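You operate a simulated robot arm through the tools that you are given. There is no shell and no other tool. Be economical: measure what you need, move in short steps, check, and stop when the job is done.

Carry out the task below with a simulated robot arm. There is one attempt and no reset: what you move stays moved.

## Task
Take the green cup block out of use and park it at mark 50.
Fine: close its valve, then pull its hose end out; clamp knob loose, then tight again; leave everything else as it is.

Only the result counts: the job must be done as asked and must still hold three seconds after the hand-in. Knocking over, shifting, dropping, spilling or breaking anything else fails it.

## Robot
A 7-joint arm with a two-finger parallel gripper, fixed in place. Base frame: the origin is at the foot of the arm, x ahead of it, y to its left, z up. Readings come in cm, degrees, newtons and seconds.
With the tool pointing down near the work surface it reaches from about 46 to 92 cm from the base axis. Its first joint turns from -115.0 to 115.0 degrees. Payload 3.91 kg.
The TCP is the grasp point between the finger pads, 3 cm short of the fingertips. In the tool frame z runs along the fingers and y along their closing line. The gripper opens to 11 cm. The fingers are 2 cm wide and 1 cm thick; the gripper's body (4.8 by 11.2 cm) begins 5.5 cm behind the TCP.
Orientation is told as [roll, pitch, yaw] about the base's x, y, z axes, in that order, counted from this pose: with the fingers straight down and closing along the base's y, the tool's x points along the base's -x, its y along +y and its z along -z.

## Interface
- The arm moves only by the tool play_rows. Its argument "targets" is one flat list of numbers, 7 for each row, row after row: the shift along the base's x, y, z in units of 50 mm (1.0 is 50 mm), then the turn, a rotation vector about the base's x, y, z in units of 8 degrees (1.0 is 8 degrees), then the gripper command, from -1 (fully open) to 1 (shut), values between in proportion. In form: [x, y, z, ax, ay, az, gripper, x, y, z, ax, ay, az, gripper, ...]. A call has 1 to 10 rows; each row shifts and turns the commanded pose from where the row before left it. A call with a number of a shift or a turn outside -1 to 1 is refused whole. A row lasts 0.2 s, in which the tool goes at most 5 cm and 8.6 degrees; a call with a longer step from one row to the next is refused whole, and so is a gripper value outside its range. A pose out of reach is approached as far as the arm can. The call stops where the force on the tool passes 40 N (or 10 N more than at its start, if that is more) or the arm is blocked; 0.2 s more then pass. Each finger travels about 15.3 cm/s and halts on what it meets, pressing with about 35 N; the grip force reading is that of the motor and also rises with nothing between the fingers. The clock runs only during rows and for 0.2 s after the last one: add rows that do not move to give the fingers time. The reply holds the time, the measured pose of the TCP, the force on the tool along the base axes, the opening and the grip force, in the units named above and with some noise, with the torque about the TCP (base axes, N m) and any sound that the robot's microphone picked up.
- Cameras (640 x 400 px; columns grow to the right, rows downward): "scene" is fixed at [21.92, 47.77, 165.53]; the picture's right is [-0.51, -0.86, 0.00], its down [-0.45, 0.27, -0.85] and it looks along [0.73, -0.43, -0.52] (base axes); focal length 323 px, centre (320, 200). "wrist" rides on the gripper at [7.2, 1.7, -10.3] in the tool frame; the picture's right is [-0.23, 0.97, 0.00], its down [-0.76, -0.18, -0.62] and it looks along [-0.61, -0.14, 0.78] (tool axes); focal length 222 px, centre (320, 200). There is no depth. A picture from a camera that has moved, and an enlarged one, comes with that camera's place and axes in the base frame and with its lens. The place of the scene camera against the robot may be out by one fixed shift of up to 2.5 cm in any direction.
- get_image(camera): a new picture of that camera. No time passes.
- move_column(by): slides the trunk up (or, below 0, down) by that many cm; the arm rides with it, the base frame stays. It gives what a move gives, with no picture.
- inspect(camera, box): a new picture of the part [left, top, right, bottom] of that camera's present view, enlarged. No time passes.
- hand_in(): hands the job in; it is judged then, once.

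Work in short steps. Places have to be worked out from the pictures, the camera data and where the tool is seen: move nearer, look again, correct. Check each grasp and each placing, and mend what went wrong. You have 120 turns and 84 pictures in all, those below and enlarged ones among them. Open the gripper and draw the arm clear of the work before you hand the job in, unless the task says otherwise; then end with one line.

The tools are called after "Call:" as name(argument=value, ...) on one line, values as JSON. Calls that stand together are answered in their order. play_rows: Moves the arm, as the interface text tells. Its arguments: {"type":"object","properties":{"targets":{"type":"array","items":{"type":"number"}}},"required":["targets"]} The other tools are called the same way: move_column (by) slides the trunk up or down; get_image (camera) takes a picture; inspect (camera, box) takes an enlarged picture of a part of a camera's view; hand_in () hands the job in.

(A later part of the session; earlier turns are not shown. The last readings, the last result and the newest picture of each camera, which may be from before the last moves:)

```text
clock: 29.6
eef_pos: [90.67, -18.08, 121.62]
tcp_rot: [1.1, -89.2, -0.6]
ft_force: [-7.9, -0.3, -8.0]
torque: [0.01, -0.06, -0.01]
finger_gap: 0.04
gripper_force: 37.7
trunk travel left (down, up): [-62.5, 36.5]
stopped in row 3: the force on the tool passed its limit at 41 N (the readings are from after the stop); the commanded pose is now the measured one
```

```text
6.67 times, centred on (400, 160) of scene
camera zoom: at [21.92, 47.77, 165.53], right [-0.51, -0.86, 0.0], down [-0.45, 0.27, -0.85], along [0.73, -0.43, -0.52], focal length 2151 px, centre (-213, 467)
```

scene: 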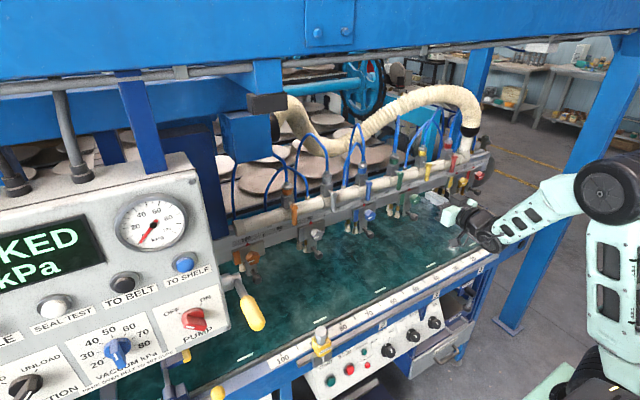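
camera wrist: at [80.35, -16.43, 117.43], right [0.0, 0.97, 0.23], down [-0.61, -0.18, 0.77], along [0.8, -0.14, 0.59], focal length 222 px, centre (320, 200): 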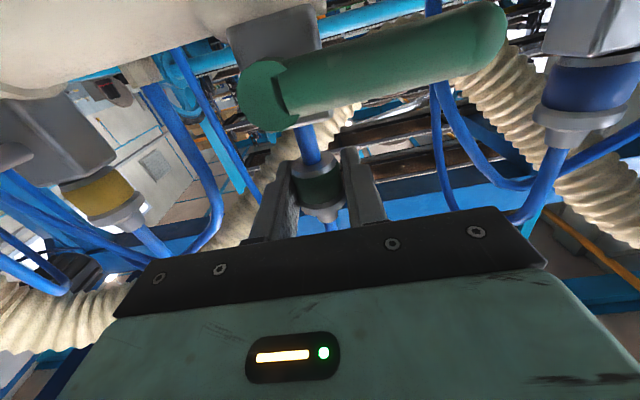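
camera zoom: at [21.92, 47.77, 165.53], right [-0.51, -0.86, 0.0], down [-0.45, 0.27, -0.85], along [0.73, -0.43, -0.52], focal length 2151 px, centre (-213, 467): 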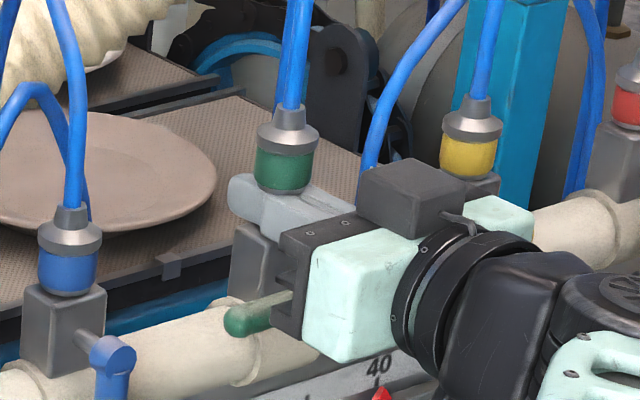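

It is a firm end stop (no movement at 41 N), so the hose end is fully pulled. I lower off it, back out, and go in front of the green knob with the gripper open.

Call:
play_rows(targets=[0, 0, -0.03, 0, 0, 0, 1, -0.7, 0, 0, 0, 0, 0, 1, -0.7, 0, 0, 0, 0, 0, 0, -0.7, 0, 0, 0, 0, 0, 0, -0.7, -0.2, -0.4, 0, 0, 0, 0, 0, -0.5, -0.7, 0, 0, 0, 0, 0, -0.7, -0.8, 0, 0, 0, 0, 0, -0.5, -0.8, 0, 0, 0, 0, 0, 0, -0.4, 0, 0, 0, 0, 0, 0, 0, 0, 0, 0, 0])

Call:
get_image(camera="wrist")

Call:
inspect(camera="scene", box=[360, 130, 460, 230])

```text
refused: row 7 steps farther than a row can; nothing moved
```

```text
40 pictures are left
camera wrist: at [80.29, -16.48, 114.47], right [0.0, 0.97, 0.23], down [-0.61, -0.18, 0.77], along [0.79, -0.14, 0.6], focal length 222 px, centre (320, 200)
```

wrist: 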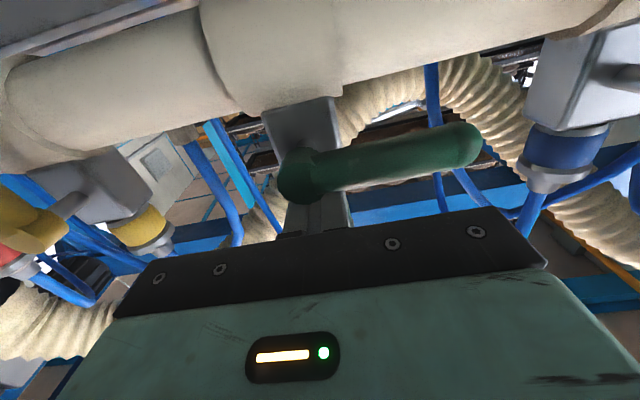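

```text
4.00 times, centred on (410, 180) of scene
camera zoom: at [21.92, 47.77, 165.53], right [-0.51, -0.86, 0.0], down [-0.45, 0.27, -0.85], along [0.73, -0.43, -0.52], focal length 1291 px, centre (-40, 280)
```

zoom: 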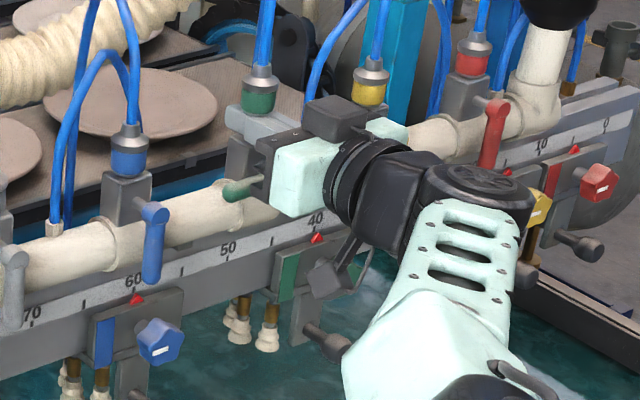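

The call was refused for one oversized row; I redo it in smaller steps.

Call:
play_rows(targets=[0, 0, -0.03, 0, 0, 0, 1, -0.7, 0, 0, 0, 0, 0, 1, -0.7, 0, 0, 0, 0, 0, 0, -0.7, 0, 0, 0, 0, 0, 0, -0.7, -0.2, -0.4, 0, 0, 0, 0, -0.3, -0.5, -0.5, 0, 0, 0, 0, 0, -0.6, -0.7, 0, 0, 0, 0, 0, -0.5, -0.7, 0, 0, 0, 0, 0, -0.1, -0.7, 0, 0, 0, 0, 0, 0, 0, 0, 0, 0, 0])

Call:
get_image(camera="wrist")

Call:
inspect(camera="scene", box=[370, 130, 490, 230])

```text
clock: 30.1
eef_pos: [90.45, -18.09, 121.63]
tcp_rot: [-10.3, -89.5, 10.6]
ft_force: [29.9, -7.7, -1.4]
torque: [0.07, -0.05, -0.02]
finger_gap: 0.02
gripper_force: 37.2
trunk travel left (down, up): [-62.5, 36.5]
stopped in row 2: the force on the tool passed its limit at 103 N (the readings are from after the stop); the commanded pose is now the measured one
```

```text
38 pictures are left
camera wrist: at [80.13, -16.47, 114.41], right [-0.01, 0.97, 0.23], down [-0.62, -0.18, 0.77], along [0.79, -0.14, 0.6], focal length 222 px, centre (320, 200)
```

wrist: 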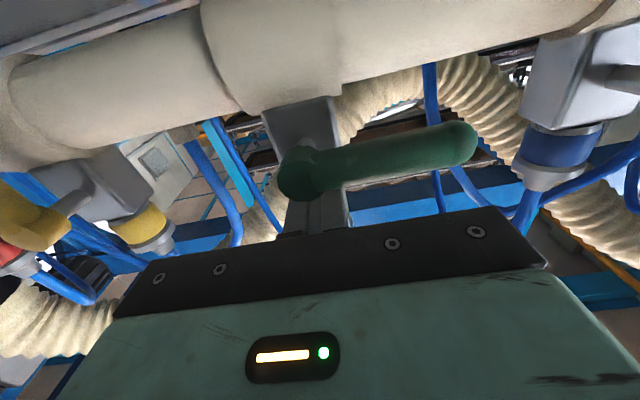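

```text
4.00 times, centred on (430, 180) of scene
camera zoom: at [21.92, 47.77, 165.53], right [-0.51, -0.86, 0.0], down [-0.45, 0.27, -0.85], along [0.73, -0.43, -0.52], focal length 1291 px, centre (-120, 280)
```

zoom: 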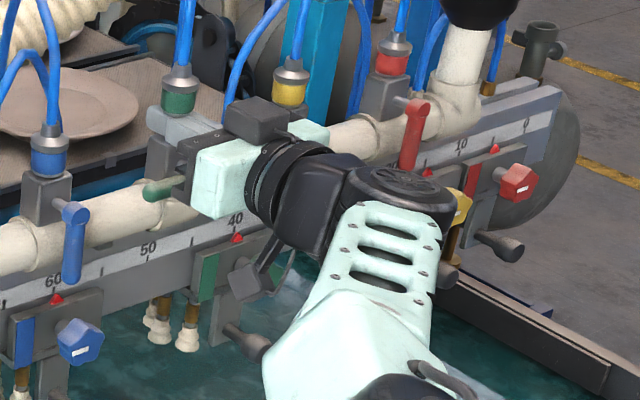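

The closed fingers were hooked around the spigot when backing out. I open them in place first, then withdraw slowly.

Call:
play_rows(targets=[0, 0, 0, 0, 0, 0, 0.4, 0, 0, 0, 0, 0, 0, 0, 0, 0, 0, 0, 0, 0, 0, -0.15, 0, 0, 0, 0, 0, 0, -0.2, 0, 0, 0, 0, 0, 0])

Call:
inspect(camera="wrist", box=[220, 80, 420, 240])

```text
clock: 31.3
eef_pos: [88.38, -17.96, 121.89]
tcp_rot: [-8.0, -89.8, 8.5]
ft_force: [-0.5, 0.0, -0.9]
torque: [0.01, 0.01, 0.03]
finger_gap: 5.54
gripper_force: 0.0
trunk travel left (down, up): [-62.5, 36.5]
```

```text
2.50 times, centred on (320, 160) of wrist
camera zoom: at [78.14, -16.38, 114.61], right [-0.01, 0.97, 0.23], down [-0.62, -0.18, 0.76], along [0.79, -0.13, 0.6], focal length 555 px, centre (320, 300)
```

zoom: 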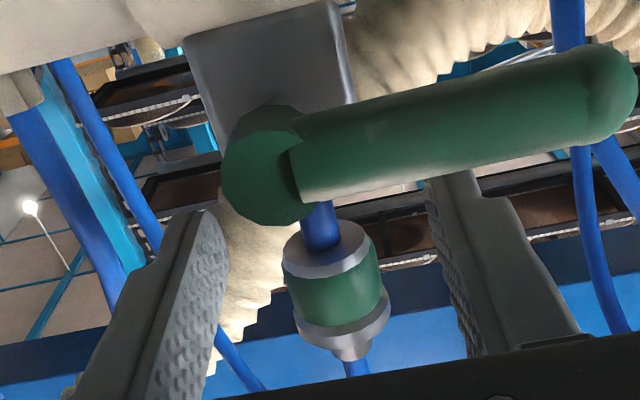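

The hose end is still up and the fingers are free. I back out and go in front of the green knob.

Call:
play_rows(targets=[-0.7, 0, 0, 0, 0, 0, 0, -0.7, 0, 0, 0, 0, 0, 0, -0.7, 0, 0, 0, 0, 0, 0, -0.7, -0.2, -0.4, 0, 0, 0, 0, 0, -0.5, -0.7, 0, 0, 0, 0, 0, -0.6, -0.7, 0, 0, 0, 0, 0, -0.5, -0.7, 0, 0, 0, 0, 0, -0.15, -0.65, 0, 0, 0, 0, 0, 0, 0, 0, 0, 0, 0])

Call:
get_image(camera="wrist")

Call:
inspect(camera="scene", box=[370, 130, 490, 230])

```text
clock: 33.3
eef_pos: [74.54, -27.78, 106.34]
tcp_rot: [-18.0, -89.8, 18.4]
ft_force: [-0.1, 0.4, 0.3]
torque: [0.0, -0.02, 0.02]
finger_gap: 5.47
gripper_force: 0.0
trunk travel left (down, up): [-62.5, 36.5]
```

```text
35 pictures are left
camera wrist: at [64.09, -26.27, 99.03], right [-0.01, 0.97, 0.23], down [-0.62, -0.18, 0.76], along [0.79, -0.13, 0.6], focal length 222 px, centre (320, 200)
```

wrist: 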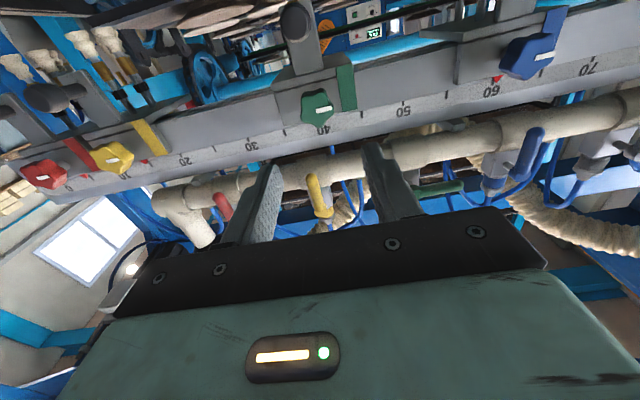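

```text
4.00 times, centred on (430, 180) of scene
camera zoom: at [21.92, 47.77, 165.53], right [-0.51, -0.86, 0.0], down [-0.45, 0.27, -0.85], along [0.73, -0.43, -0.52], focal length 1291 px, centre (-120, 280)
```

zoom: 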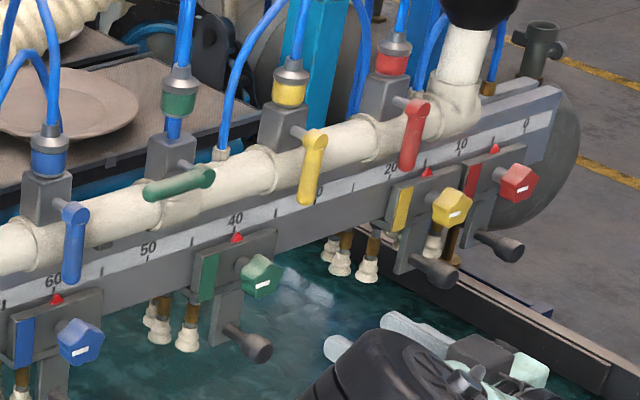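

Call:
inspect(camera="wrist", box=[270, 50, 370, 150])

```text
4.00 times, centred on (320, 100) of wrist
camera zoom: at [64.09, -26.27, 99.03], right [-0.01, 0.97, 0.23], down [-0.62, -0.18, 0.76], along [0.79, -0.13, 0.6], focal length 888 px, centre (320, 600)
```

zoom: 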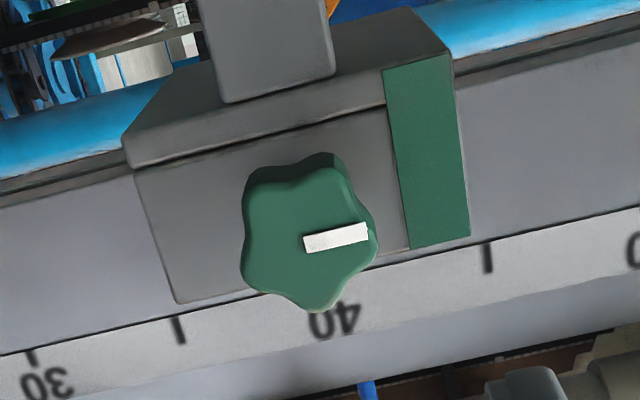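

The knob face is at about y=-27.7, z=105.5, x≈86.5. I advance with the fingers straddling it.

Call:
play_rows(targets=[0.6, 0.02, -0.17, 0, 0, 0, 0, 0.6, 0, 0, 0, 0, 0, 0, 0.6, 0, 0, 0, 0, 0, 0, 0.5, 0, 0, 0, 0, 0, 0, 0.15, 0, 0, 0, 0, 0, 0, 0, 0, 0, 0, 0, 0, 0])

Call:
get_image(camera="wrist")

Call:
inspect(camera="scene", box=[370, 160, 450, 230])

```text
clock: 34.7
eef_pos: [86.88, -27.48, 105.42]
tcp_rot: [-17.4, -89.7, 18.0]
ft_force: [-0.5, 0.7, -0.1]
torque: [0.03, -0.02, -0.01]
finger_gap: 5.47
gripper_force: 0.0
trunk travel left (down, up): [-62.5, 36.5]
```

```text
32 pictures are left
camera wrist: at [76.45, -25.98, 98.22], right [-0.01, 0.97, 0.23], down [-0.62, -0.18, 0.76], along [0.79, -0.13, 0.6], focal length 222 px, centre (320, 200)
```

wrist: 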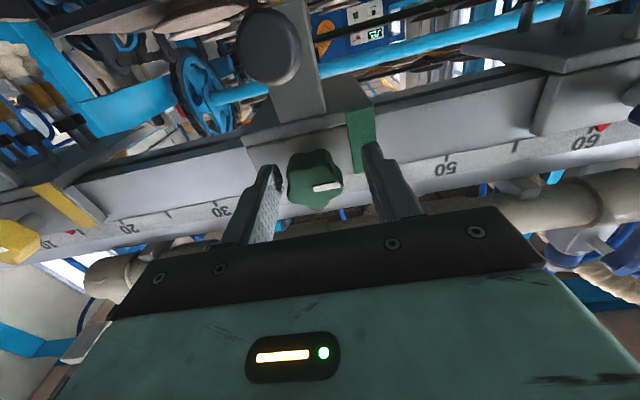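

```text
5.71 times, centred on (410, 195) of scene
camera zoom: at [21.92, 47.77, 165.53], right [-0.51, -0.86, 0.0], down [-0.45, 0.27, -0.85], along [0.73, -0.43, -0.52], focal length 1844 px, centre (-194, 229)
```

zoom: 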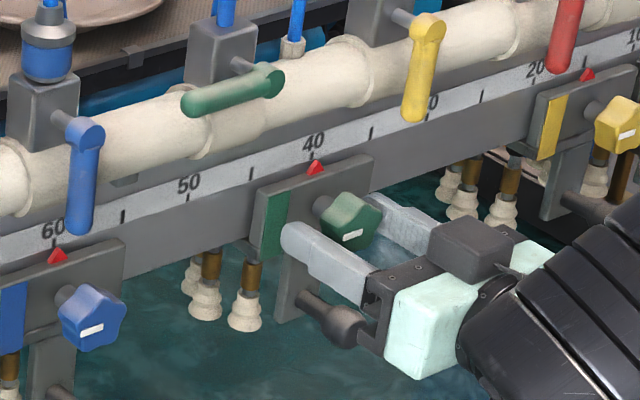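

The knob sits between the pads, its face near x≈88. I advance 0.5 cm more, centre in y, and close.

Call:
play_rows(targets=[0.1, -0.05, 0, 0, 0, 0, 0, 0, 0, 0, 0, 0, 0, 0.5, 0, 0, 0, 0, 0, 0, 1, 0, 0, 0, 0, 0, 0, 1])

Call:
inspect(camera="wrist", box=[240, 80, 400, 240])

```text
clock: 35.7
eef_pos: [87.2, -27.9, 105.38]
tcp_rot: [-14.6, -89.8, 14.9]
ft_force: [3.2, -7.7, 0.3]
torque: [0.04, -0.13, -1.06]
finger_gap: 3.55
gripper_force: 44.9
trunk travel left (down, up): [-62.5, 36.5]
```

```text
2.50 times, centred on (320, 160) of wrist
camera zoom: at [76.91, -26.38, 98.12], right [0.0, 0.97, 0.23], down [-0.62, -0.18, 0.76], along [0.79, -0.14, 0.6], focal length 555 px, centre (320, 300)
```

zoom: 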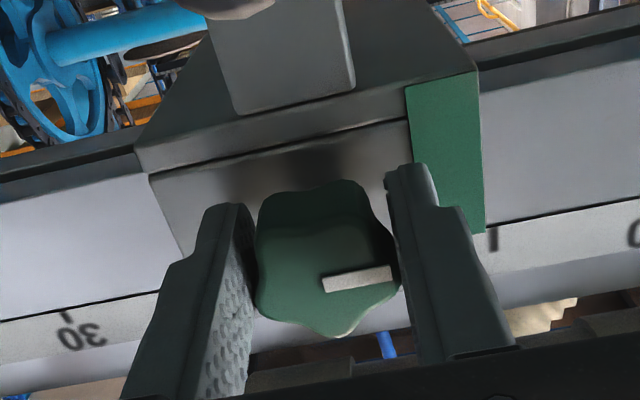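

Gripped at 3.55 cm. I turn it counter-clockwise (seen from the robot: negative about x) to loosen.

Call:
play_rows(targets=[0, -0.02, 0, -0.6, 0, 0, 1, 0, 0, 0, -0.8, 0, 0, 1, 0, 0, 0, -0.8, 0, 0, 1, 0, 0, 0, -0.8, 0, 0, 1, 0, 0, 0, -0.8, 0, 0, 1, 0, 0, 0, 0, 0, 0, 1])

Call:
inspect(camera="wrist", box=[220, 60, 420, 240])

```text
clock: 37.1
eef_pos: [87.33, -28.04, 105.44]
tcp_rot: [-89.5, -59.5, 89.8]
ft_force: [3.8, -9.6, 9.7]
torque: [0.07, -0.9, -0.32]
finger_gap: 3.58
gripper_force: 45.0
trunk travel left (down, up): [-62.5, 36.5]
```

```text
2.22 times, centred on (320, 150) of wrist
camera zoom: at [76.92, -30.36, 98.32], right [-0.01, 0.95, -0.3], down [-0.62, 0.23, 0.75], along [0.78, 0.19, 0.59], focal length 494 px, centre (320, 311)
```

zoom: 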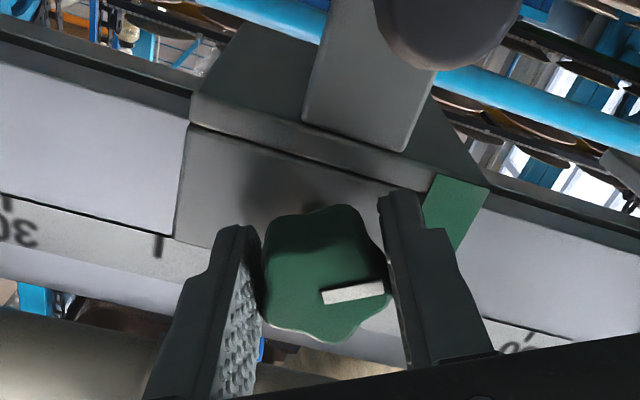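

The knob follows freely with low torque, so this is the loosening direction. I continue.

Call:
play_rows(targets=[0, 0, 0, -0.8, 0, 0, 1, 0, 0, 0, -0.8, 0, 0, 1, 0, 0, 0, -0.8, 0, 0, 1, 0, 0, 0, -0.8, 0, 0, 1, 0, 0, 0, -0.8, 0, 0, 1, 0, 0, 0, -0.8, 0, 0, 1, 0, 0, 0, -0.8, 0, 0, 1, 0, 0, 0, 0, 0, 0, 1])

Call:
inspect(camera="wrist", box=[220, 60, 420, 240])

```text
clock: 38.1
eef_pos: [87.2, -28.13, 105.59]
tcp_rot: [-86.5, -37.0, 89.2]
ft_force: [9.0, 2.8, -11.5]
torque: [-0.02, -1.18, -0.68]
finger_gap: 3.65
gripper_force: 44.6
out of reach, approached as far as the arm can: row 3, 4
trunk travel left (down, up): [-62.5, 36.5]
stopped in row 4: the force on the tool passed its limit at 50 N (the readings are from after the stop); the commanded pose is now the measured one
```

```text
2.22 times, centred on (320, 150) of wrist
camera zoom: at [76.78, -33.19, 100.32], right [-0.05, 0.77, -0.64], down [-0.6, 0.49, 0.63], along [0.8, 0.42, 0.44], focal length 494 px, centre (320, 311)
```

zoom: 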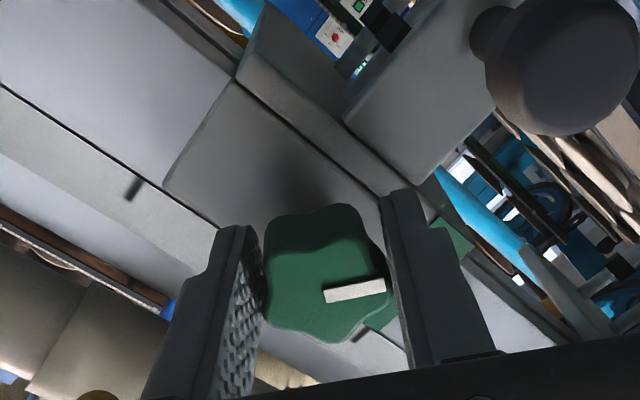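

A wrist joint limit came at about 53°. I open, turn the gripper back the other way for a fresh grip.

Call:
play_rows(targets=[0, 0, 0, 0, 0, 0, 0, 0, 0, 0, 0, 0, 0, 0, 0, 0, 0, 1, 0, 0, 0, 0, 0, 0, 1, 0, 0, 0, 0, 0, 0, 1, 0, 0, 0, 0, 0, 0, 1, 0, 0, 0, 0, 0, 0, 1, 0, 0, 0, 0, 0, 0, 1, 0, 0, 0, 0, 0, 0, 0.6, 0, 0, 0, 0, 0, 0, 0, 0, 0, 0])

Call:
play_rows(targets=[0, 0, 0, 1, 0, 0, 0, 0, 0, 0, 1, 0, 0, 0, 0, 0, 0, 1, 0, 0, 0, 0, 0, 0, 1, 0, 0, 0, 0, 0, 0, 1, 0, 0, 0, 0, 0, 0, 1, 0, 0, 0, 0, 0, 0, 0, 0, 0, 0])

Call:
get_image(camera="wrist")

```text
clock: 40.3
eef_pos: [87.2, -28.29, 105.84]
tcp_rot: [-23.4, -89.3, 26.3]
ft_force: [-1.0, -0.6, 0.0]
torque: [0.02, -0.01, 0.0]
finger_gap: 5.51
gripper_force: 0.1
trunk travel left (down, up): [-62.5, 36.5]
```

```text
clock: 41.9
eef_pos: [87.18, -28.35, 105.66]
tcp_rot: [92.2, -42.3, -89.1]
ft_force: [-0.3, -0.3, 0.2]
torque: [-0.04, 0.01, 0.02]
finger_gap: 5.47
gripper_force: 0.0
trunk travel left (down, up): [-62.5, 36.5]
```

```text
27 pictures are left
camera wrist: at [76.7, -22.23, 101.77], right [-0.05, 0.49, 0.87], down [-0.6, -0.71, 0.36], along [0.8, -0.51, 0.33], focal length 222 px, centre (320, 200)
```

wrist: 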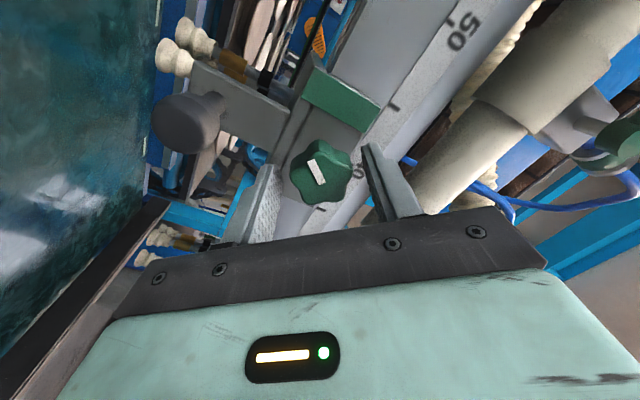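

No limit here, so I turn a further 24°, recentre on the knob (y≈-27.85), and close.

Call:
play_rows(targets=[0, 0.05, -0.02, 1, 0, 0, 0, 0, 0.05, -0.01, 1, 0, 0, 0, 0, 0, 0, 1, 0, 0, 0, 0, 0, 0, 0, 0, 0, 0.5, 0, 0, 0, 0, 0, 0, 1, 0, 0, 0, 0, 0, 0, 1])

Call:
inspect(camera="wrist", box=[220, 80, 420, 240])

```text
clock: 43.3
eef_pos: [86.89, -27.81, 105.71]
tcp_rot: [92.6, -18.4, -89.3]
ft_force: [0.9, -0.2, 5.7]
torque: [-0.03, 0.75, -0.22]
finger_gap: 3.64
gripper_force: 44.6
trunk travel left (down, up): [-62.5, 36.5]
```

```text
2.50 times, centred on (320, 160) of wrist
camera zoom: at [76.6, -20.68, 104.42], right [-0.05, 0.09, 0.99], down [-0.61, -0.79, 0.04], along [0.79, -0.6, 0.09], focal length 555 px, centre (320, 300)
```

zoom: 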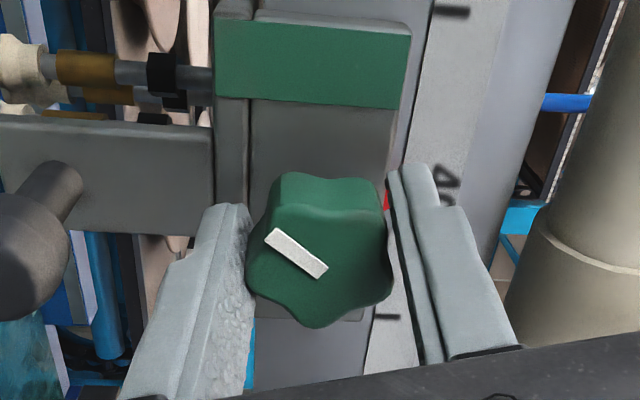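

Good fresh grip. I loosen further by about 65°.

Call:
play_rows(targets=[0, 0, 0, -0.9, 0, 0, 1, 0, 0, 0, -0.9, 0, 0, 1, 0, 0, 0, -0.9, 0, 0, 1, 0, 0, 0, -0.9, 0, 0, 1, 0, 0, 0, -0.9, 0, 0, 1, 0, 0, 0, -0.9, 0, 0, 1, 0, 0, 0, -0.9, 0, 0, 1, 0, 0, 0, -0.9, 0, 0, 1, 0, 0, 0, -0.9, 0, 0, 1, 0, 0, 0, 0, 0, 0, 1])

Call:
inspect(camera="wrist", box=[220, 80, 420, 240])

```text
clock: 45.5
eef_pos: [87.01, -27.88, 105.48]
tcp_rot: [86.6, -83.4, -83.7]
ft_force: [-10.6, -4.4, -12.1]
torque: [-0.05, 0.16, -0.76]
finger_gap: 3.65
gripper_force: 45.1
trunk travel left (down, up): [-62.5, 36.5]
```

```text
2.50 times, centred on (320, 160) of wrist
camera zoom: at [76.6, -25.89, 98.6], right [-0.04, 0.94, 0.34], down [-0.6, -0.3, 0.74], along [0.8, -0.17, 0.58], focal length 555 px, centre (320, 300)
```

zoom: 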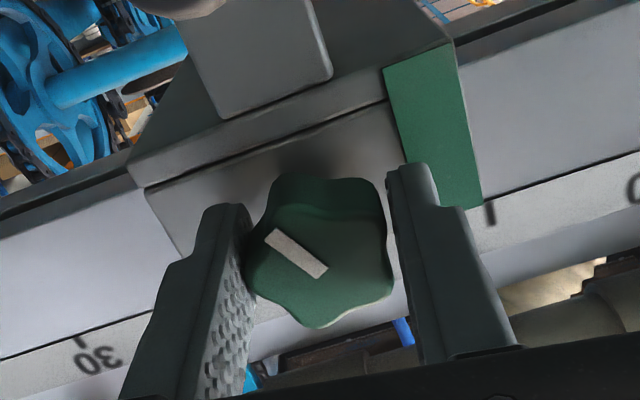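

About 118° loosened. With the knob still held, I try to slide the block slightly toward +y and watch the force.

Call:
play_rows(targets=[0, 0.06, 0, 0, 0, 0, 1, 0, 0.06, 0, 0, 0, 0, 1, 0, 0.06, 0, 0, 0, 0, 1, 0, 0.06, 0, 0, 0, 0, 1, 0, 0, 0, 0, 0, 0, 1])

Call:
inspect(camera="wrist", box=[200, 80, 440, 240])

```text
clock: 46.7
eef_pos: [87.13, -26.54, 105.61]
tcp_rot: [86.3, -83.2, -83.5]
ft_force: [-14.2, -0.8, -15.6]
torque: [-0.04, -0.02, -0.74]
finger_gap: 3.61
gripper_force: 45.4
trunk travel left (down, up): [-62.5, 36.5]
```

```text
2.50 times, centred on (320, 160) of wrist
camera zoom: at [76.6, -24.56, 98.61], right [-0.04, 0.94, 0.34], down [-0.6, -0.3, 0.74], along [0.8, -0.17, 0.58], focal length 555 px, centre (320, 300)
```

zoom: 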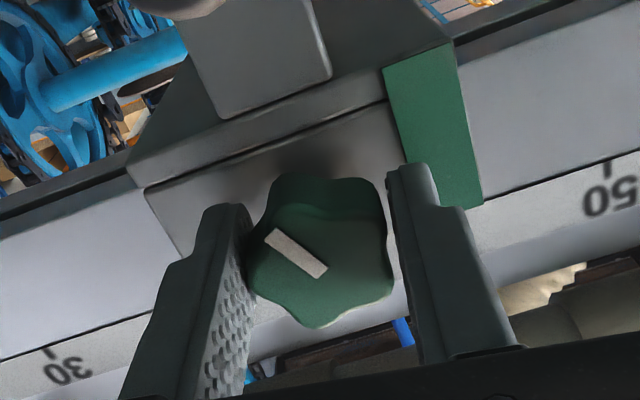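

The block slides freely. I carry it on by about 7.5 cm, easing the strain slightly.

Call:
play_rows(targets=[-0.02, 0.15, -0.03, 0, 0, 0, 1, 0, 0.15, 0, 0, 0, 0, 1, 0, 0.15, 0, 0, 0, 0, 1, 0, 0.15, 0, 0, 0, 0, 1, 0, 0.15, 0, 0, 0, 0, 1, 0, 0.15, 0, 0, 0, 0, 1, 0, 0.15, 0, 0, 0, 0, 1, 0, 0.15, 0, 0, 0, 0, 1, 0, 0.15, 0, 0, 0, 0, 1, 0, 0.15, 0, 0, 0, 0, 1])

Call:
inspect(camera="scene", box=[350, 170, 430, 230])

```text
clock: 49.0
eef_pos: [87.22, -19.99, 105.47]
tcp_rot: [91.9, -83.0, -89.0]
ft_force: [-19.9, 0.7, 11.9]
torque: [0.3, 0.79, -0.44]
finger_gap: 3.64
gripper_force: 45.0
out of reach, approached as far as the arm can: row 9, 10
trunk travel left (down, up): [-62.5, 36.5]
stopped in row 10: the force on the tool passed its limit at 41 N (the readings are from after the stop); the commanded pose is now the measured one
```

```text
6.67 times, centred on (390, 200) of scene
camera zoom: at [21.92, 47.77, 165.53], right [-0.51, -0.86, 0.0], down [-0.45, 0.27, -0.85], along [0.73, -0.43, -0.52], focal length 2151 px, centre (-147, 200)
```

zoom: 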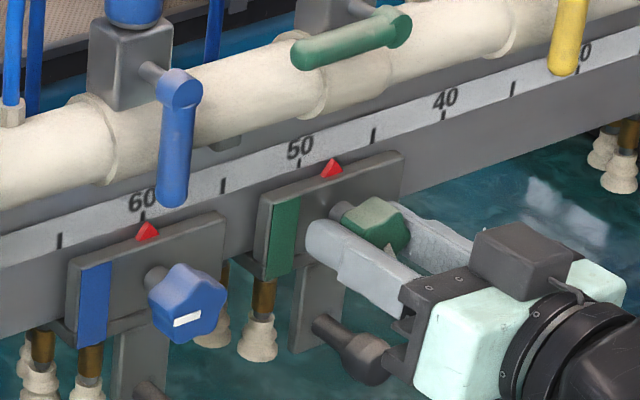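

The block followed to about 48 but the wrist hit a limit at this height. I release, back off, raise the arm, then lower the trunk 10 cm for a better arm posture.

Call:
play_rows(targets=[0, 0, 0, 0, 0, 0, 0, 0, 0, 0, 0, 0, 0, 0, -0.6, 0, 0, 0, 0, 0, 0, -0.6, 0, 0, 0, 0, 0, 0, -0.6, 0, 0, 0, 0, 0, 0, 0, 0, 0.7, 0, 0, 0, 0, 0, 0, 0.7, 0, 0, 0, 0, 0, 0, 0.6, 0, 0, 0, 0, 0, 0, 0, 0, 0, 0, 0])

Call:
move_column(by=-10)

Call:
get_image(camera="scene")

```text
clock: 51.0
eef_pos: [78.25, -19.81, 115.43]
tcp_rot: [89.8, -82.9, -87.0]
ft_force: [-0.7, -0.6, 0.2]
torque: [0.03, 0.0, 0.0]
finger_gap: 5.51
gripper_force: 0.0
trunk travel left (down, up): [-62.5, 36.5]
```

```text
clock: 52.3
eef_pos: [78.32, -19.83, 105.37]
tcp_rot: [89.8, -83.0, -87.0]
ft_force: [0.8, 0.0, 0.0]
torque: [-0.01, 0.0, -0.02]
finger_gap: 5.51
gripper_force: 0.0
trunk travel left (down, up): [-52.5, 46.5]
```

```text
22 pictures are left
```

scene: 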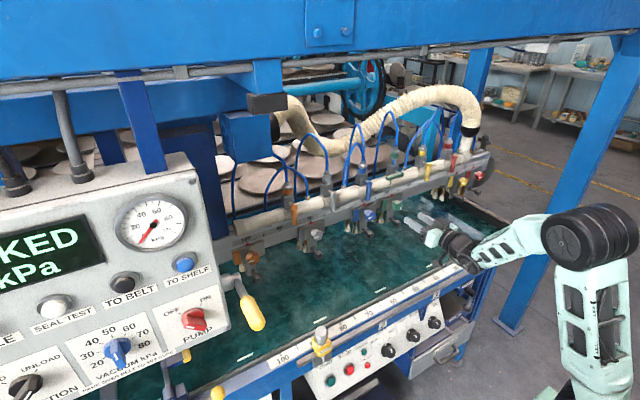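

I pre-rotate the gripper by -50° at this standoff, so that the same grip can both slide and then tighten the knob.

Call:
play_rows(targets=[0, 0, 0, -1, 0, 0, 0, 0, 0, 0, -1, 0, 0, 0, 0, 0, 0, -1, 0, 0, 0, 0, 0, 0, -1, 0, 0, 0, 0, 0, 0, -1, 0, 0, 0, 0, 0, 0, -1, 0, 0, 0, 0, 0, 0, 0, 0, 0, 0])

Call:
get_image(camera="wrist")

```text
clock: 53.9
eef_pos: [78.34, -19.76, 105.28]
tcp_rot: [-86.8, -48.9, 89.4]
ft_force: [-0.2, 0.7, -0.7]
torque: [-0.01, 0.01, 0.01]
finger_gap: 5.5
gripper_force: 0.0
trunk travel left (down, up): [-52.5, 46.5]
```

```text
21 pictures are left
camera wrist: at [67.91, -23.66, 99.11], right [-0.05, 0.88, -0.47], down [-0.61, 0.35, 0.71], along [0.79, 0.32, 0.52], focal length 222 px, centre (320, 200)
```

wrist: 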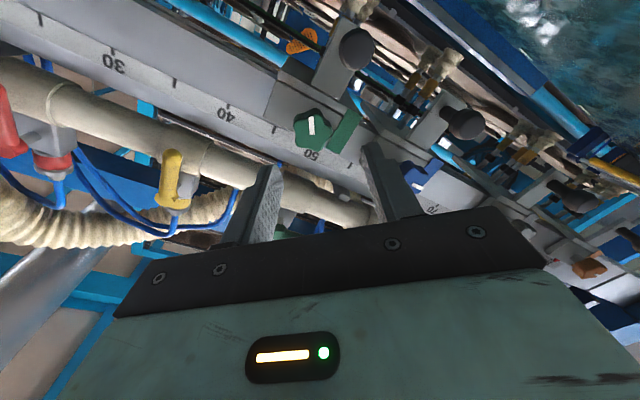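

The knob is at about y=-20.1. I advance and grip it.

Call:
play_rows(targets=[0.6, -0.04, 0.02, 0, 0, 0, 0, 0.6, 0, 0.02, 0, 0, 0, 0, 0.55, 0, 0, 0, 0, 0, 0, 0, 0, 0, 0, 0, 0, 0, 0, 0, 0, 0, 0, 0, 0.5, 0, 0, 0, 0, 0, 0, 1, 0, 0, 0, 0, 0, 0, 1])

Call:
inspect(camera="wrist", box=[200, 60, 440, 240])

```text
clock: 55.5
eef_pos: [87.46, -19.98, 105.59]
tcp_rot: [-86.8, -48.9, 89.4]
ft_force: [7.6, -1.0, 4.2]
torque: [-0.06, -0.39, -1.09]
finger_gap: 3.54
gripper_force: 45.2
trunk travel left (down, up): [-52.5, 46.5]
```

```text
2.22 times, centred on (320, 150) of wrist
camera zoom: at [76.95, -23.85, 99.31], right [-0.05, 0.88, -0.47], down [-0.61, 0.35, 0.71], along [0.79, 0.32, 0.52], focal length 494 px, centre (320, 311)
```

zoom: 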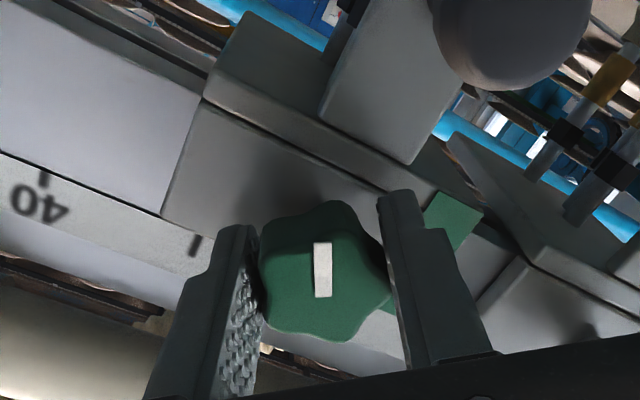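

Gripped. I slide another ~1.9 cm and measure the pointer.

Call:
play_rows(targets=[0, 0.08, 0, 0, 0, 0, 1, 0, 0.1, 0, 0, 0, 0, 1, 0, 0.1, 0, 0, 0, 0, 1, 0, 0.1, 0, 0, 0, 0, 1, 0, 0, 0, 0, 0, 0, 1])

Call:
inspect(camera="scene", box=[360, 170, 420, 210])

```text
clock: 56.9
eef_pos: [87.38, -18.15, 105.49]
tcp_rot: [-87.1, -49.0, 89.9]
ft_force: [15.7, -1.6, 2.6]
torque: [-0.06, 0.12, -1.37]
finger_gap: 3.52
gripper_force: 45.2
trunk travel left (down, up): [-52.5, 46.5]
stopped in row 5: the force on the tool passed its limit at 40 N (the readings are from after the stop); the commanded pose is now the measured one
```

```text
10.00 times, centred on (390, 190) of scene
camera zoom: at [21.92, 47.77, 165.53], right [-0.51, -0.86, 0.0], down [-0.45, 0.27, -0.85], along [0.73, -0.43, -0.52], focal length 3227 px, centre (-380, 300)
```

zoom: 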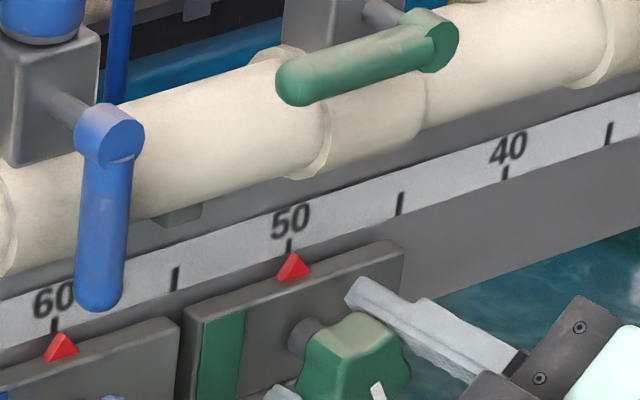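

The pointer looks essentially at 50. I compare closely with how blue sits at 60.

Call:
inspect(camera="scene", box=[374, 182, 404, 202])

Call:
inspect(camera="scene", box=[351, 190, 381, 210])

```text
16.00 times, centred on (389, 192) of scene
camera zoom: at [21.92, 47.77, 165.53], right [-0.51, -0.86, 0.0], down [-0.45, 0.27, -0.85], along [0.73, -0.43, -0.52], focal length 5162 px, centre (-784, 328)
```

zoom: 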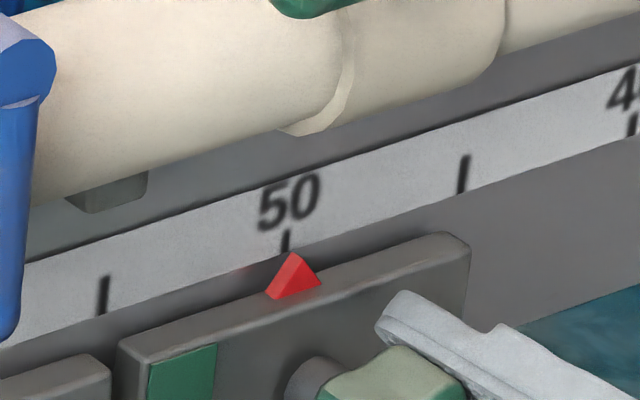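

```text
16.00 times, centred on (366, 200) of scene
camera zoom: at [21.92, 47.77, 165.53], right [-0.51, -0.86, 0.0], down [-0.45, 0.27, -0.85], along [0.73, -0.43, -0.52], focal length 5162 px, centre (-416, 200)
```

zoom: 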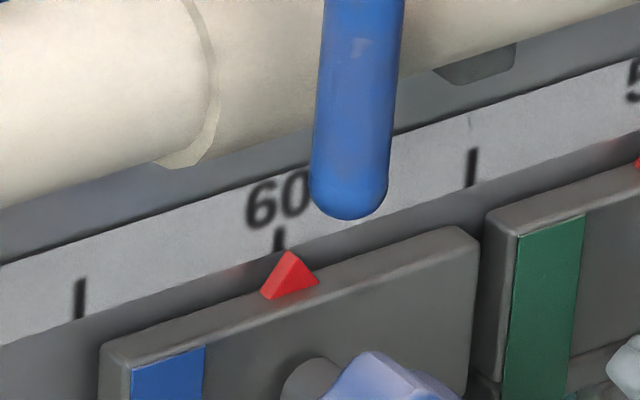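

It's about 0.1 cm past 50 judged against the blue pointer. I nudge back 0.12 cm and begin tightening (positive about x).

Call:
play_rows(targets=[0.01, -0.025, 0, 0, 0, 0, 1, 0, 0, 0, 0, 0, 0, 1, 0, 0, 0, 0.8, 0, 0, 1, 0, 0, 0, 0.8, 0, 0, 1, 0, 0, 0, 0.8, 0, 0, 1, 0, 0, 0, 0.8, 0, 0, 1, 0, 0, 0, 0.8, 0, 0, 1, 0, 0, 0, 0.8, 0, 0, 1, 0, 0, 0, 0, 0, 0, 1])

Call:
inspect(camera="scene", box=[374, 182, 404, 202])

```text
clock: 58.9
eef_pos: [87.35, -18.23, 105.52]
tcp_rot: [-80.3, -87.3, 83.1]
ft_force: [0.3, 4.8, -12.4]
torque: [0.01, -0.13, -0.76]
finger_gap: 3.56
gripper_force: 45.4
trunk travel left (down, up): [-52.5, 46.5]
```

```text
16.00 times, centred on (389, 192) of scene
camera zoom: at [21.92, 47.77, 165.53], right [-0.51, -0.86, 0.0], down [-0.45, 0.27, -0.85], along [0.73, -0.43, -0.52], focal length 5162 px, centre (-784, 328)
```

zoom: 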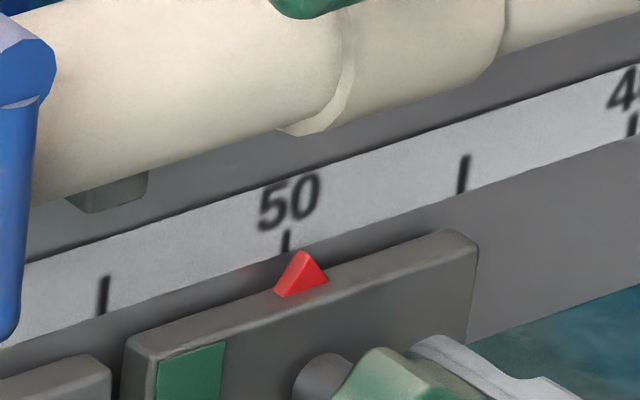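

Now within about 0.1 cm of 50. I nudge half back and keep tightening.

Call:
play_rows(targets=[0, 0.018, 0, 0, 0, 0, 1, 0, 0, 0, 0.9, 0, 0, 1, 0, 0, 0, 0.9, 0, 0, 1, 0, 0, 0, 0.9, 0, 0, 1, 0, 0, 0, 0.9, 0, 0, 1, 0, 0, 0, 0.9, 0, 0, 1, 0, 0, 0, 0.9, 0, 0, 1, 0, 0, 0, 0.9, 0, 0, 1, 0, 0, 0, 0.9, 0, 0, 1, 0, 0, 0, 0, 0, 0, 1])

Call:
inspect(camera="scene", box=[374, 182, 404, 202])

Call:
get_image(camera="wrist")

```text
clock: 61.1
eef_pos: [87.38, -18.05, 105.56]
tcp_rot: [92.5, -35.0, -89.7]
ft_force: [-7.0, 8.0, -18.2]
torque: [0.04, 1.43, 0.37]
finger_gap: 3.53
gripper_force: 45.2
trunk travel left (down, up): [-52.5, 46.5]
```

```text
16.00 times, centred on (389, 192) of scene
camera zoom: at [21.92, 47.77, 165.53], right [-0.51, -0.86, 0.0], down [-0.45, 0.27, -0.85], along [0.73, -0.43, -0.52], focal length 5162 px, centre (-784, 328)
```

zoom: 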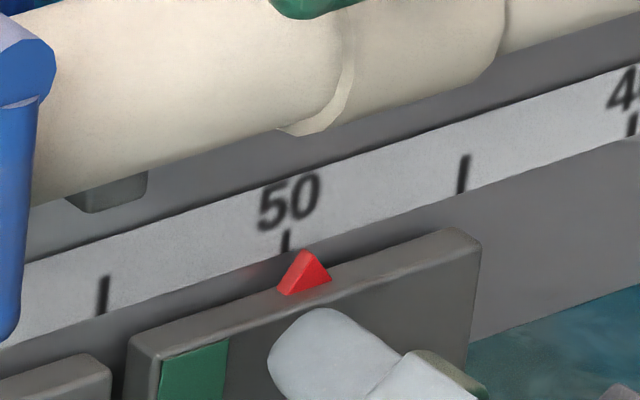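

```text
14 pictures are left
camera wrist: at [76.92, -11.53, 102.35], right [-0.04, 0.37, 0.93], down [-0.61, -0.74, 0.27], along [0.79, -0.55, 0.26], focal length 222 px, centre (320, 200)
```

wrist: 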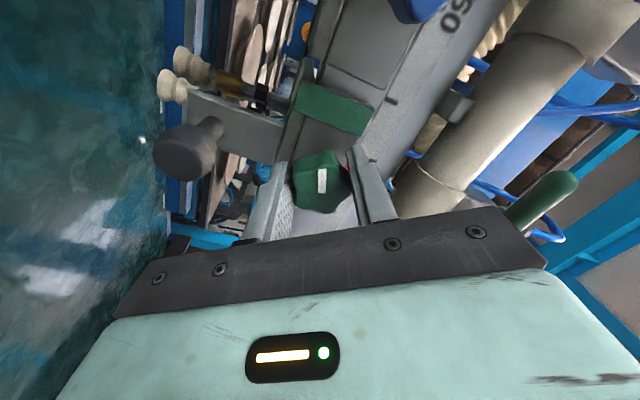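

The pointer has drifted to about 49.7 while turning. I nudge +0.3 cm before the final tightening and check.

Call:
play_rows(targets=[0, 0.03, 0, 0, 0, 0, 1, 0, 0.03, 0, 0, 0, 0, 1, 0, 0, 0, 0, 0, 0, 1])

Call:
inspect(camera="scene", box=[374, 182, 404, 202])

```text
clock: 61.9
eef_pos: [87.46, -18.01, 105.48]
tcp_rot: [92.6, -35.0, -90.0]
ft_force: [11.6, -5.8, -12.0]
torque: [0.04, 0.86, -0.89]
finger_gap: 3.55
gripper_force: 45.0
trunk travel left (down, up): [-52.5, 46.5]
```

```text
16.00 times, centred on (389, 192) of scene
camera zoom: at [21.92, 47.77, 165.53], right [-0.51, -0.86, 0.0], down [-0.45, 0.27, -0.85], along [0.73, -0.43, -0.52], focal length 5162 px, centre (-784, 328)
```

zoom: 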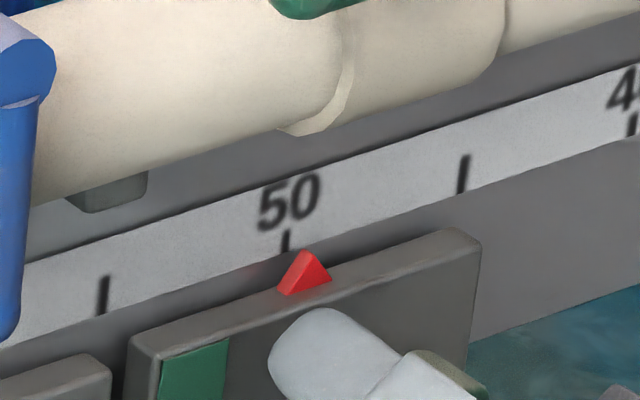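

The clamp already holds it at 49.7. I loosen about 43° again, shift it slightly further, and check.

Call:
play_rows(targets=[0, 0, 0, -0.9, 0, 0, 1, 0, 0, 0, -0.9, 0, 0, 1, 0, 0, 0, -0.9, 0, 0, 1, 0, 0, 0, -0.9, 0, 0, 1, 0, 0, 0, -0.9, 0, 0, 1, 0, 0, 0, -0.9, 0, 0, 1, 0, 0.04, 0, 0, 0, 0, 1, 0, 0.03, 0, 0, 0, 0, 1, 0, 0, 0, 0, 0, 0, 1])

Call:
inspect(camera="scene", box=[374, 182, 404, 202])

```text
clock: 63.9
eef_pos: [87.24, -17.89, 105.5]
tcp_rot: [91.3, -78.2, -89.2]
ft_force: [11.0, -32.0, -7.4]
torque: [0.05, 0.16, -1.48]
finger_gap: 3.54
gripper_force: 45.3
trunk travel left (down, up): [-52.5, 46.5]
```

```text
16.00 times, centred on (389, 192) of scene
camera zoom: at [21.92, 47.77, 165.53], right [-0.51, -0.86, 0.0], down [-0.45, 0.27, -0.85], along [0.73, -0.43, -0.52], focal length 5162 px, centre (-784, 328)
```

zoom: 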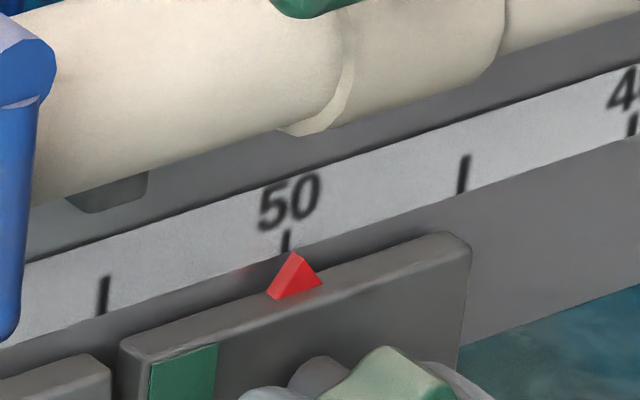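

Now it's 0.08 cm past 50, with push force to offset the drift. I tighten ~50°.

Call:
play_rows(targets=[0, -0.02, 0, 0.9, 0, 0, 1, 0, 0, 0, 0.9, 0, 0, 1, 0, 0, 0, 0.9, 0, 0, 1, 0, 0, 0, 0.9, 0, 0, 1, 0, 0, 0, 0.9, 0, 0, 1, 0, 0, 0, 0.9, 0, 0, 1, 0, 0, 0, 0.9, 0, 0, 1, 0, 0, 0, 0, 0, 0, 1])

Call:
inspect(camera="scene", box=[374, 182, 404, 202])

```text
clock: 65.5
eef_pos: [87.33, -17.65, 105.59]
tcp_rot: [91.1, -28.8, -89.9]
ft_force: [25.7, -9.4, -8.9]
torque: [0.04, 0.5, -1.31]
finger_gap: 3.5
gripper_force: 45.1
out of reach, approached as far as the arm can: row 7
trunk travel left (down, up): [-52.5, 46.5]
stopped in row 8: the force on the tool passed its limit at 52 N (the readings are from after the stop); the commanded pose is now the measured one
```

```text
16.00 times, centred on (389, 192) of scene
camera zoom: at [21.92, 47.77, 165.53], right [-0.51, -0.86, 0.0], down [-0.45, 0.27, -0.85], along [0.73, -0.43, -0.52], focal length 5162 px, centre (-784, 328)
```

zoom: 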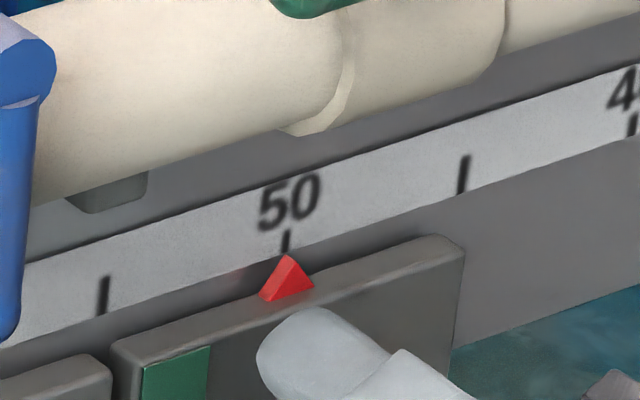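

It ended ~0.3 cm past, since this grip is off-centre. I back the knob off ~22°, release, and turn the gripper so that the final tightening happens with the pads closing along y, which holds the y position firmly.

Call:
play_rows(targets=[0, 0, 0, -0.9, 0, 0, 1, 0, 0, 0, -0.9, 0, 0, 1, 0, 0, 0, -0.9, 0, 0, 1, 0, 0, 0, 0, 0, 0, 0, 0, 0, 0, 0, 0, 0, 0, 0, 0, 0, -1, 0, 0, 0, 0, 0, 0, -1, 0, 0, 0, 0, 0, 0, -1, 0, 0, 0, 0, 0, 0, -1, 0, 0, 0, 0, 0, 0, -1, 0, 0, 0])

Call:
play_rows(targets=[0, 0, 0, -1, 0, 0, 0, 0, 0, 0, -1, 0, 0, 0, 0, 0, 0, -1, 0, 0, 0, 0, 0, 0, 0, 0, 0, 0])

Call:
inspect(camera="scene", box=[374, 182, 404, 202])

```text
clock: 66.2
eef_pos: [87.34, -17.49, 105.56]
tcp_rot: [90.9, -42.6, -89.7]
ft_force: [34.1, -7.3, -5.8]
torque: [-0.02, 0.42, -0.98]
finger_gap: 3.51
gripper_force: 45.3
trunk travel left (down, up): [-52.5, 46.5]
stopped in row 3: the force on the tool passed its limit at 41 N (the readings are from after the stop); the commanded pose is now the measured one
```

```text
clock: 67.2
eef_pos: [87.06, -17.24, 105.75]
tcp_rot: [91.0, -66.8, -89.7]
ft_force: [0.2, -0.1, -0.5]
torque: [0.05, 0.02, 0.02]
finger_gap: 5.5
gripper_force: 0.0
trunk travel left (down, up): [-52.5, 46.5]
```

```text
16.00 times, centred on (389, 192) of scene
camera zoom: at [21.92, 47.77, 165.53], right [-0.51, -0.86, 0.0], down [-0.45, 0.27, -0.85], along [0.73, -0.43, -0.52], focal length 5162 px, centre (-784, 328)
```

zoom: 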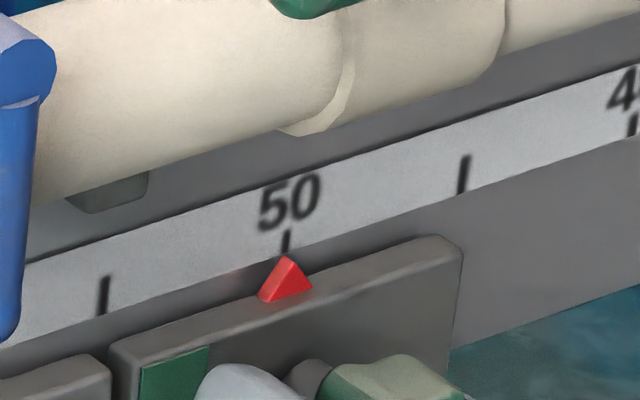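

Released; pointer ≈0.3 past. I turn on to roll ≈ -25°, recentre on the knob (y≈-17.6) and regrip.

Call:
play_rows(targets=[0, -0.03, 0, -1, 0, 0, 0, 0, -0.04, 0, -1, 0, 0, 0, 0, 0, 0, -1, 0, 0, 0, 0, 0, 0, -1, 0, 0, 0, 0, 0, 0, -1, 0, 0, 0, 0, 0, 0, -1, 0, 0, 0, 0, 0, 0, 0, 0, 0, 0.3, 0, 0, 0, 0, 0, 0, 0.6, 0, 0, 0, 0, 0, 0, 1, 0, 0, 0, 0, 0, 0, 1])

```text
clock: 69.4
eef_pos: [87.22, -17.61, 105.69]
tcp_rot: [-88.2, -65.1, 89.6]
ft_force: [-4.4, 8.5, -7.5]
torque: [0.0, -0.63, -0.18]
finger_gap: 3.64
gripper_force: 44.9
trunk travel left (down, up): [-52.5, 46.5]
```

Gripped. I loosen ~14°, then shift about -0.4 cm in y and check.

Call:
play_rows(targets=[0, 0, 0, -0.9, 0, 0, 1, 0, 0, 0, -0.9, 0, 0, 1, 0, -0.03, 0, 0, 0, 0, 1, 0, -0.03, 0, 0, 0, 0, 1, 0, -0.03, 0, 0, 0, 0, 1, 0, 0, 0, 0, 0, 0, 1])

Call:
inspect(camera="scene", box=[374, 182, 404, 202])

```text
clock: 70.8
eef_pos: [87.16, -17.98, 105.7]
tcp_rot: [-88.7, -50.7, 90.4]
ft_force: [0.7, 29.3, -3.7]
torque: [0.02, -0.59, 0.4]
finger_gap: 3.63
gripper_force: 45.2
trunk travel left (down, up): [-52.5, 46.5]
```

```text
16.00 times, centred on (389, 192) of scene
camera zoom: at [21.92, 47.77, 165.53], right [-0.51, -0.86, 0.0], down [-0.45, 0.27, -0.85], along [0.73, -0.43, -0.52], focal length 5162 px, centre (-784, 328)
```

zoom: 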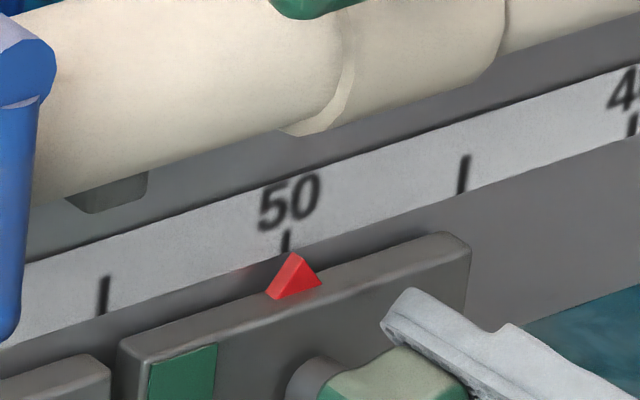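

At 50 within 0.1 cm. I relax the push and tighten, watching for the end stop.

Call:
play_rows(targets=[0, 0.02, 0, 0, 0, 0, 1, 0, 0, 0, 0.9, 0, 0, 1, 0, 0, 0, 0.9, 0, 0, 1, 0, 0, 0, 0.9, 0, 0, 1, 0, 0, 0, 0.9, 0, 0, 1, 0, 0, 0, 0.9, 0, 0, 1, 0, 0, 0, 0.9, 0, 0, 1, 0, 0, 0, 0, 0, 0, 1])

Call:
play_rows(targets=[0, 0, 0, 0.9, 0, 0, 1, 0, 0, 0, 0.9, 0, 0, 1, 0, 0, 0, 0.9, 0, 0, 1, 0, 0, 0, 0.5, 0, 0, 1, 0, 0, 0, 0, 0, 0, 1])

Call:
get_image(camera="wrist")

```text
clock: 72.6
eef_pos: [87.11, -18.21, 105.64]
tcp_rot: [89.4, -85.9, -88.2]
ft_force: [9.6, 14.0, 2.5]
torque: [-0.46, -0.41, -0.62]
finger_gap: 3.59
gripper_force: 45.4
trunk travel left (down, up): [-52.5, 46.5]
```

```text
clock: 73.8
eef_pos: [87.16, -18.42, 105.78]
tcp_rot: [91.2, -60.3, -90.0]
ft_force: [3.1, 4.3, 0.6]
torque: [-0.68, 0.25, -0.71]
finger_gap: 3.59
gripper_force: 44.6
trunk travel left (down, up): [-52.5, 46.5]
```

```text
8 pictures are left
camera wrist: at [76.72, -13.5, 100.16], right [-0.02, 0.73, 0.68], down [-0.62, -0.54, 0.57], along [0.79, -0.41, 0.46], focal length 222 px, centre (320, 200)
```

wrist: 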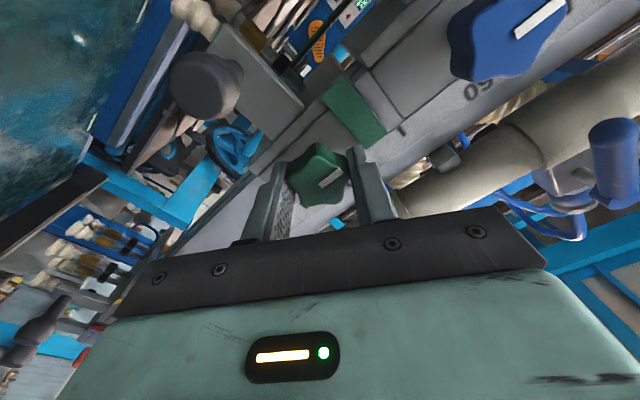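

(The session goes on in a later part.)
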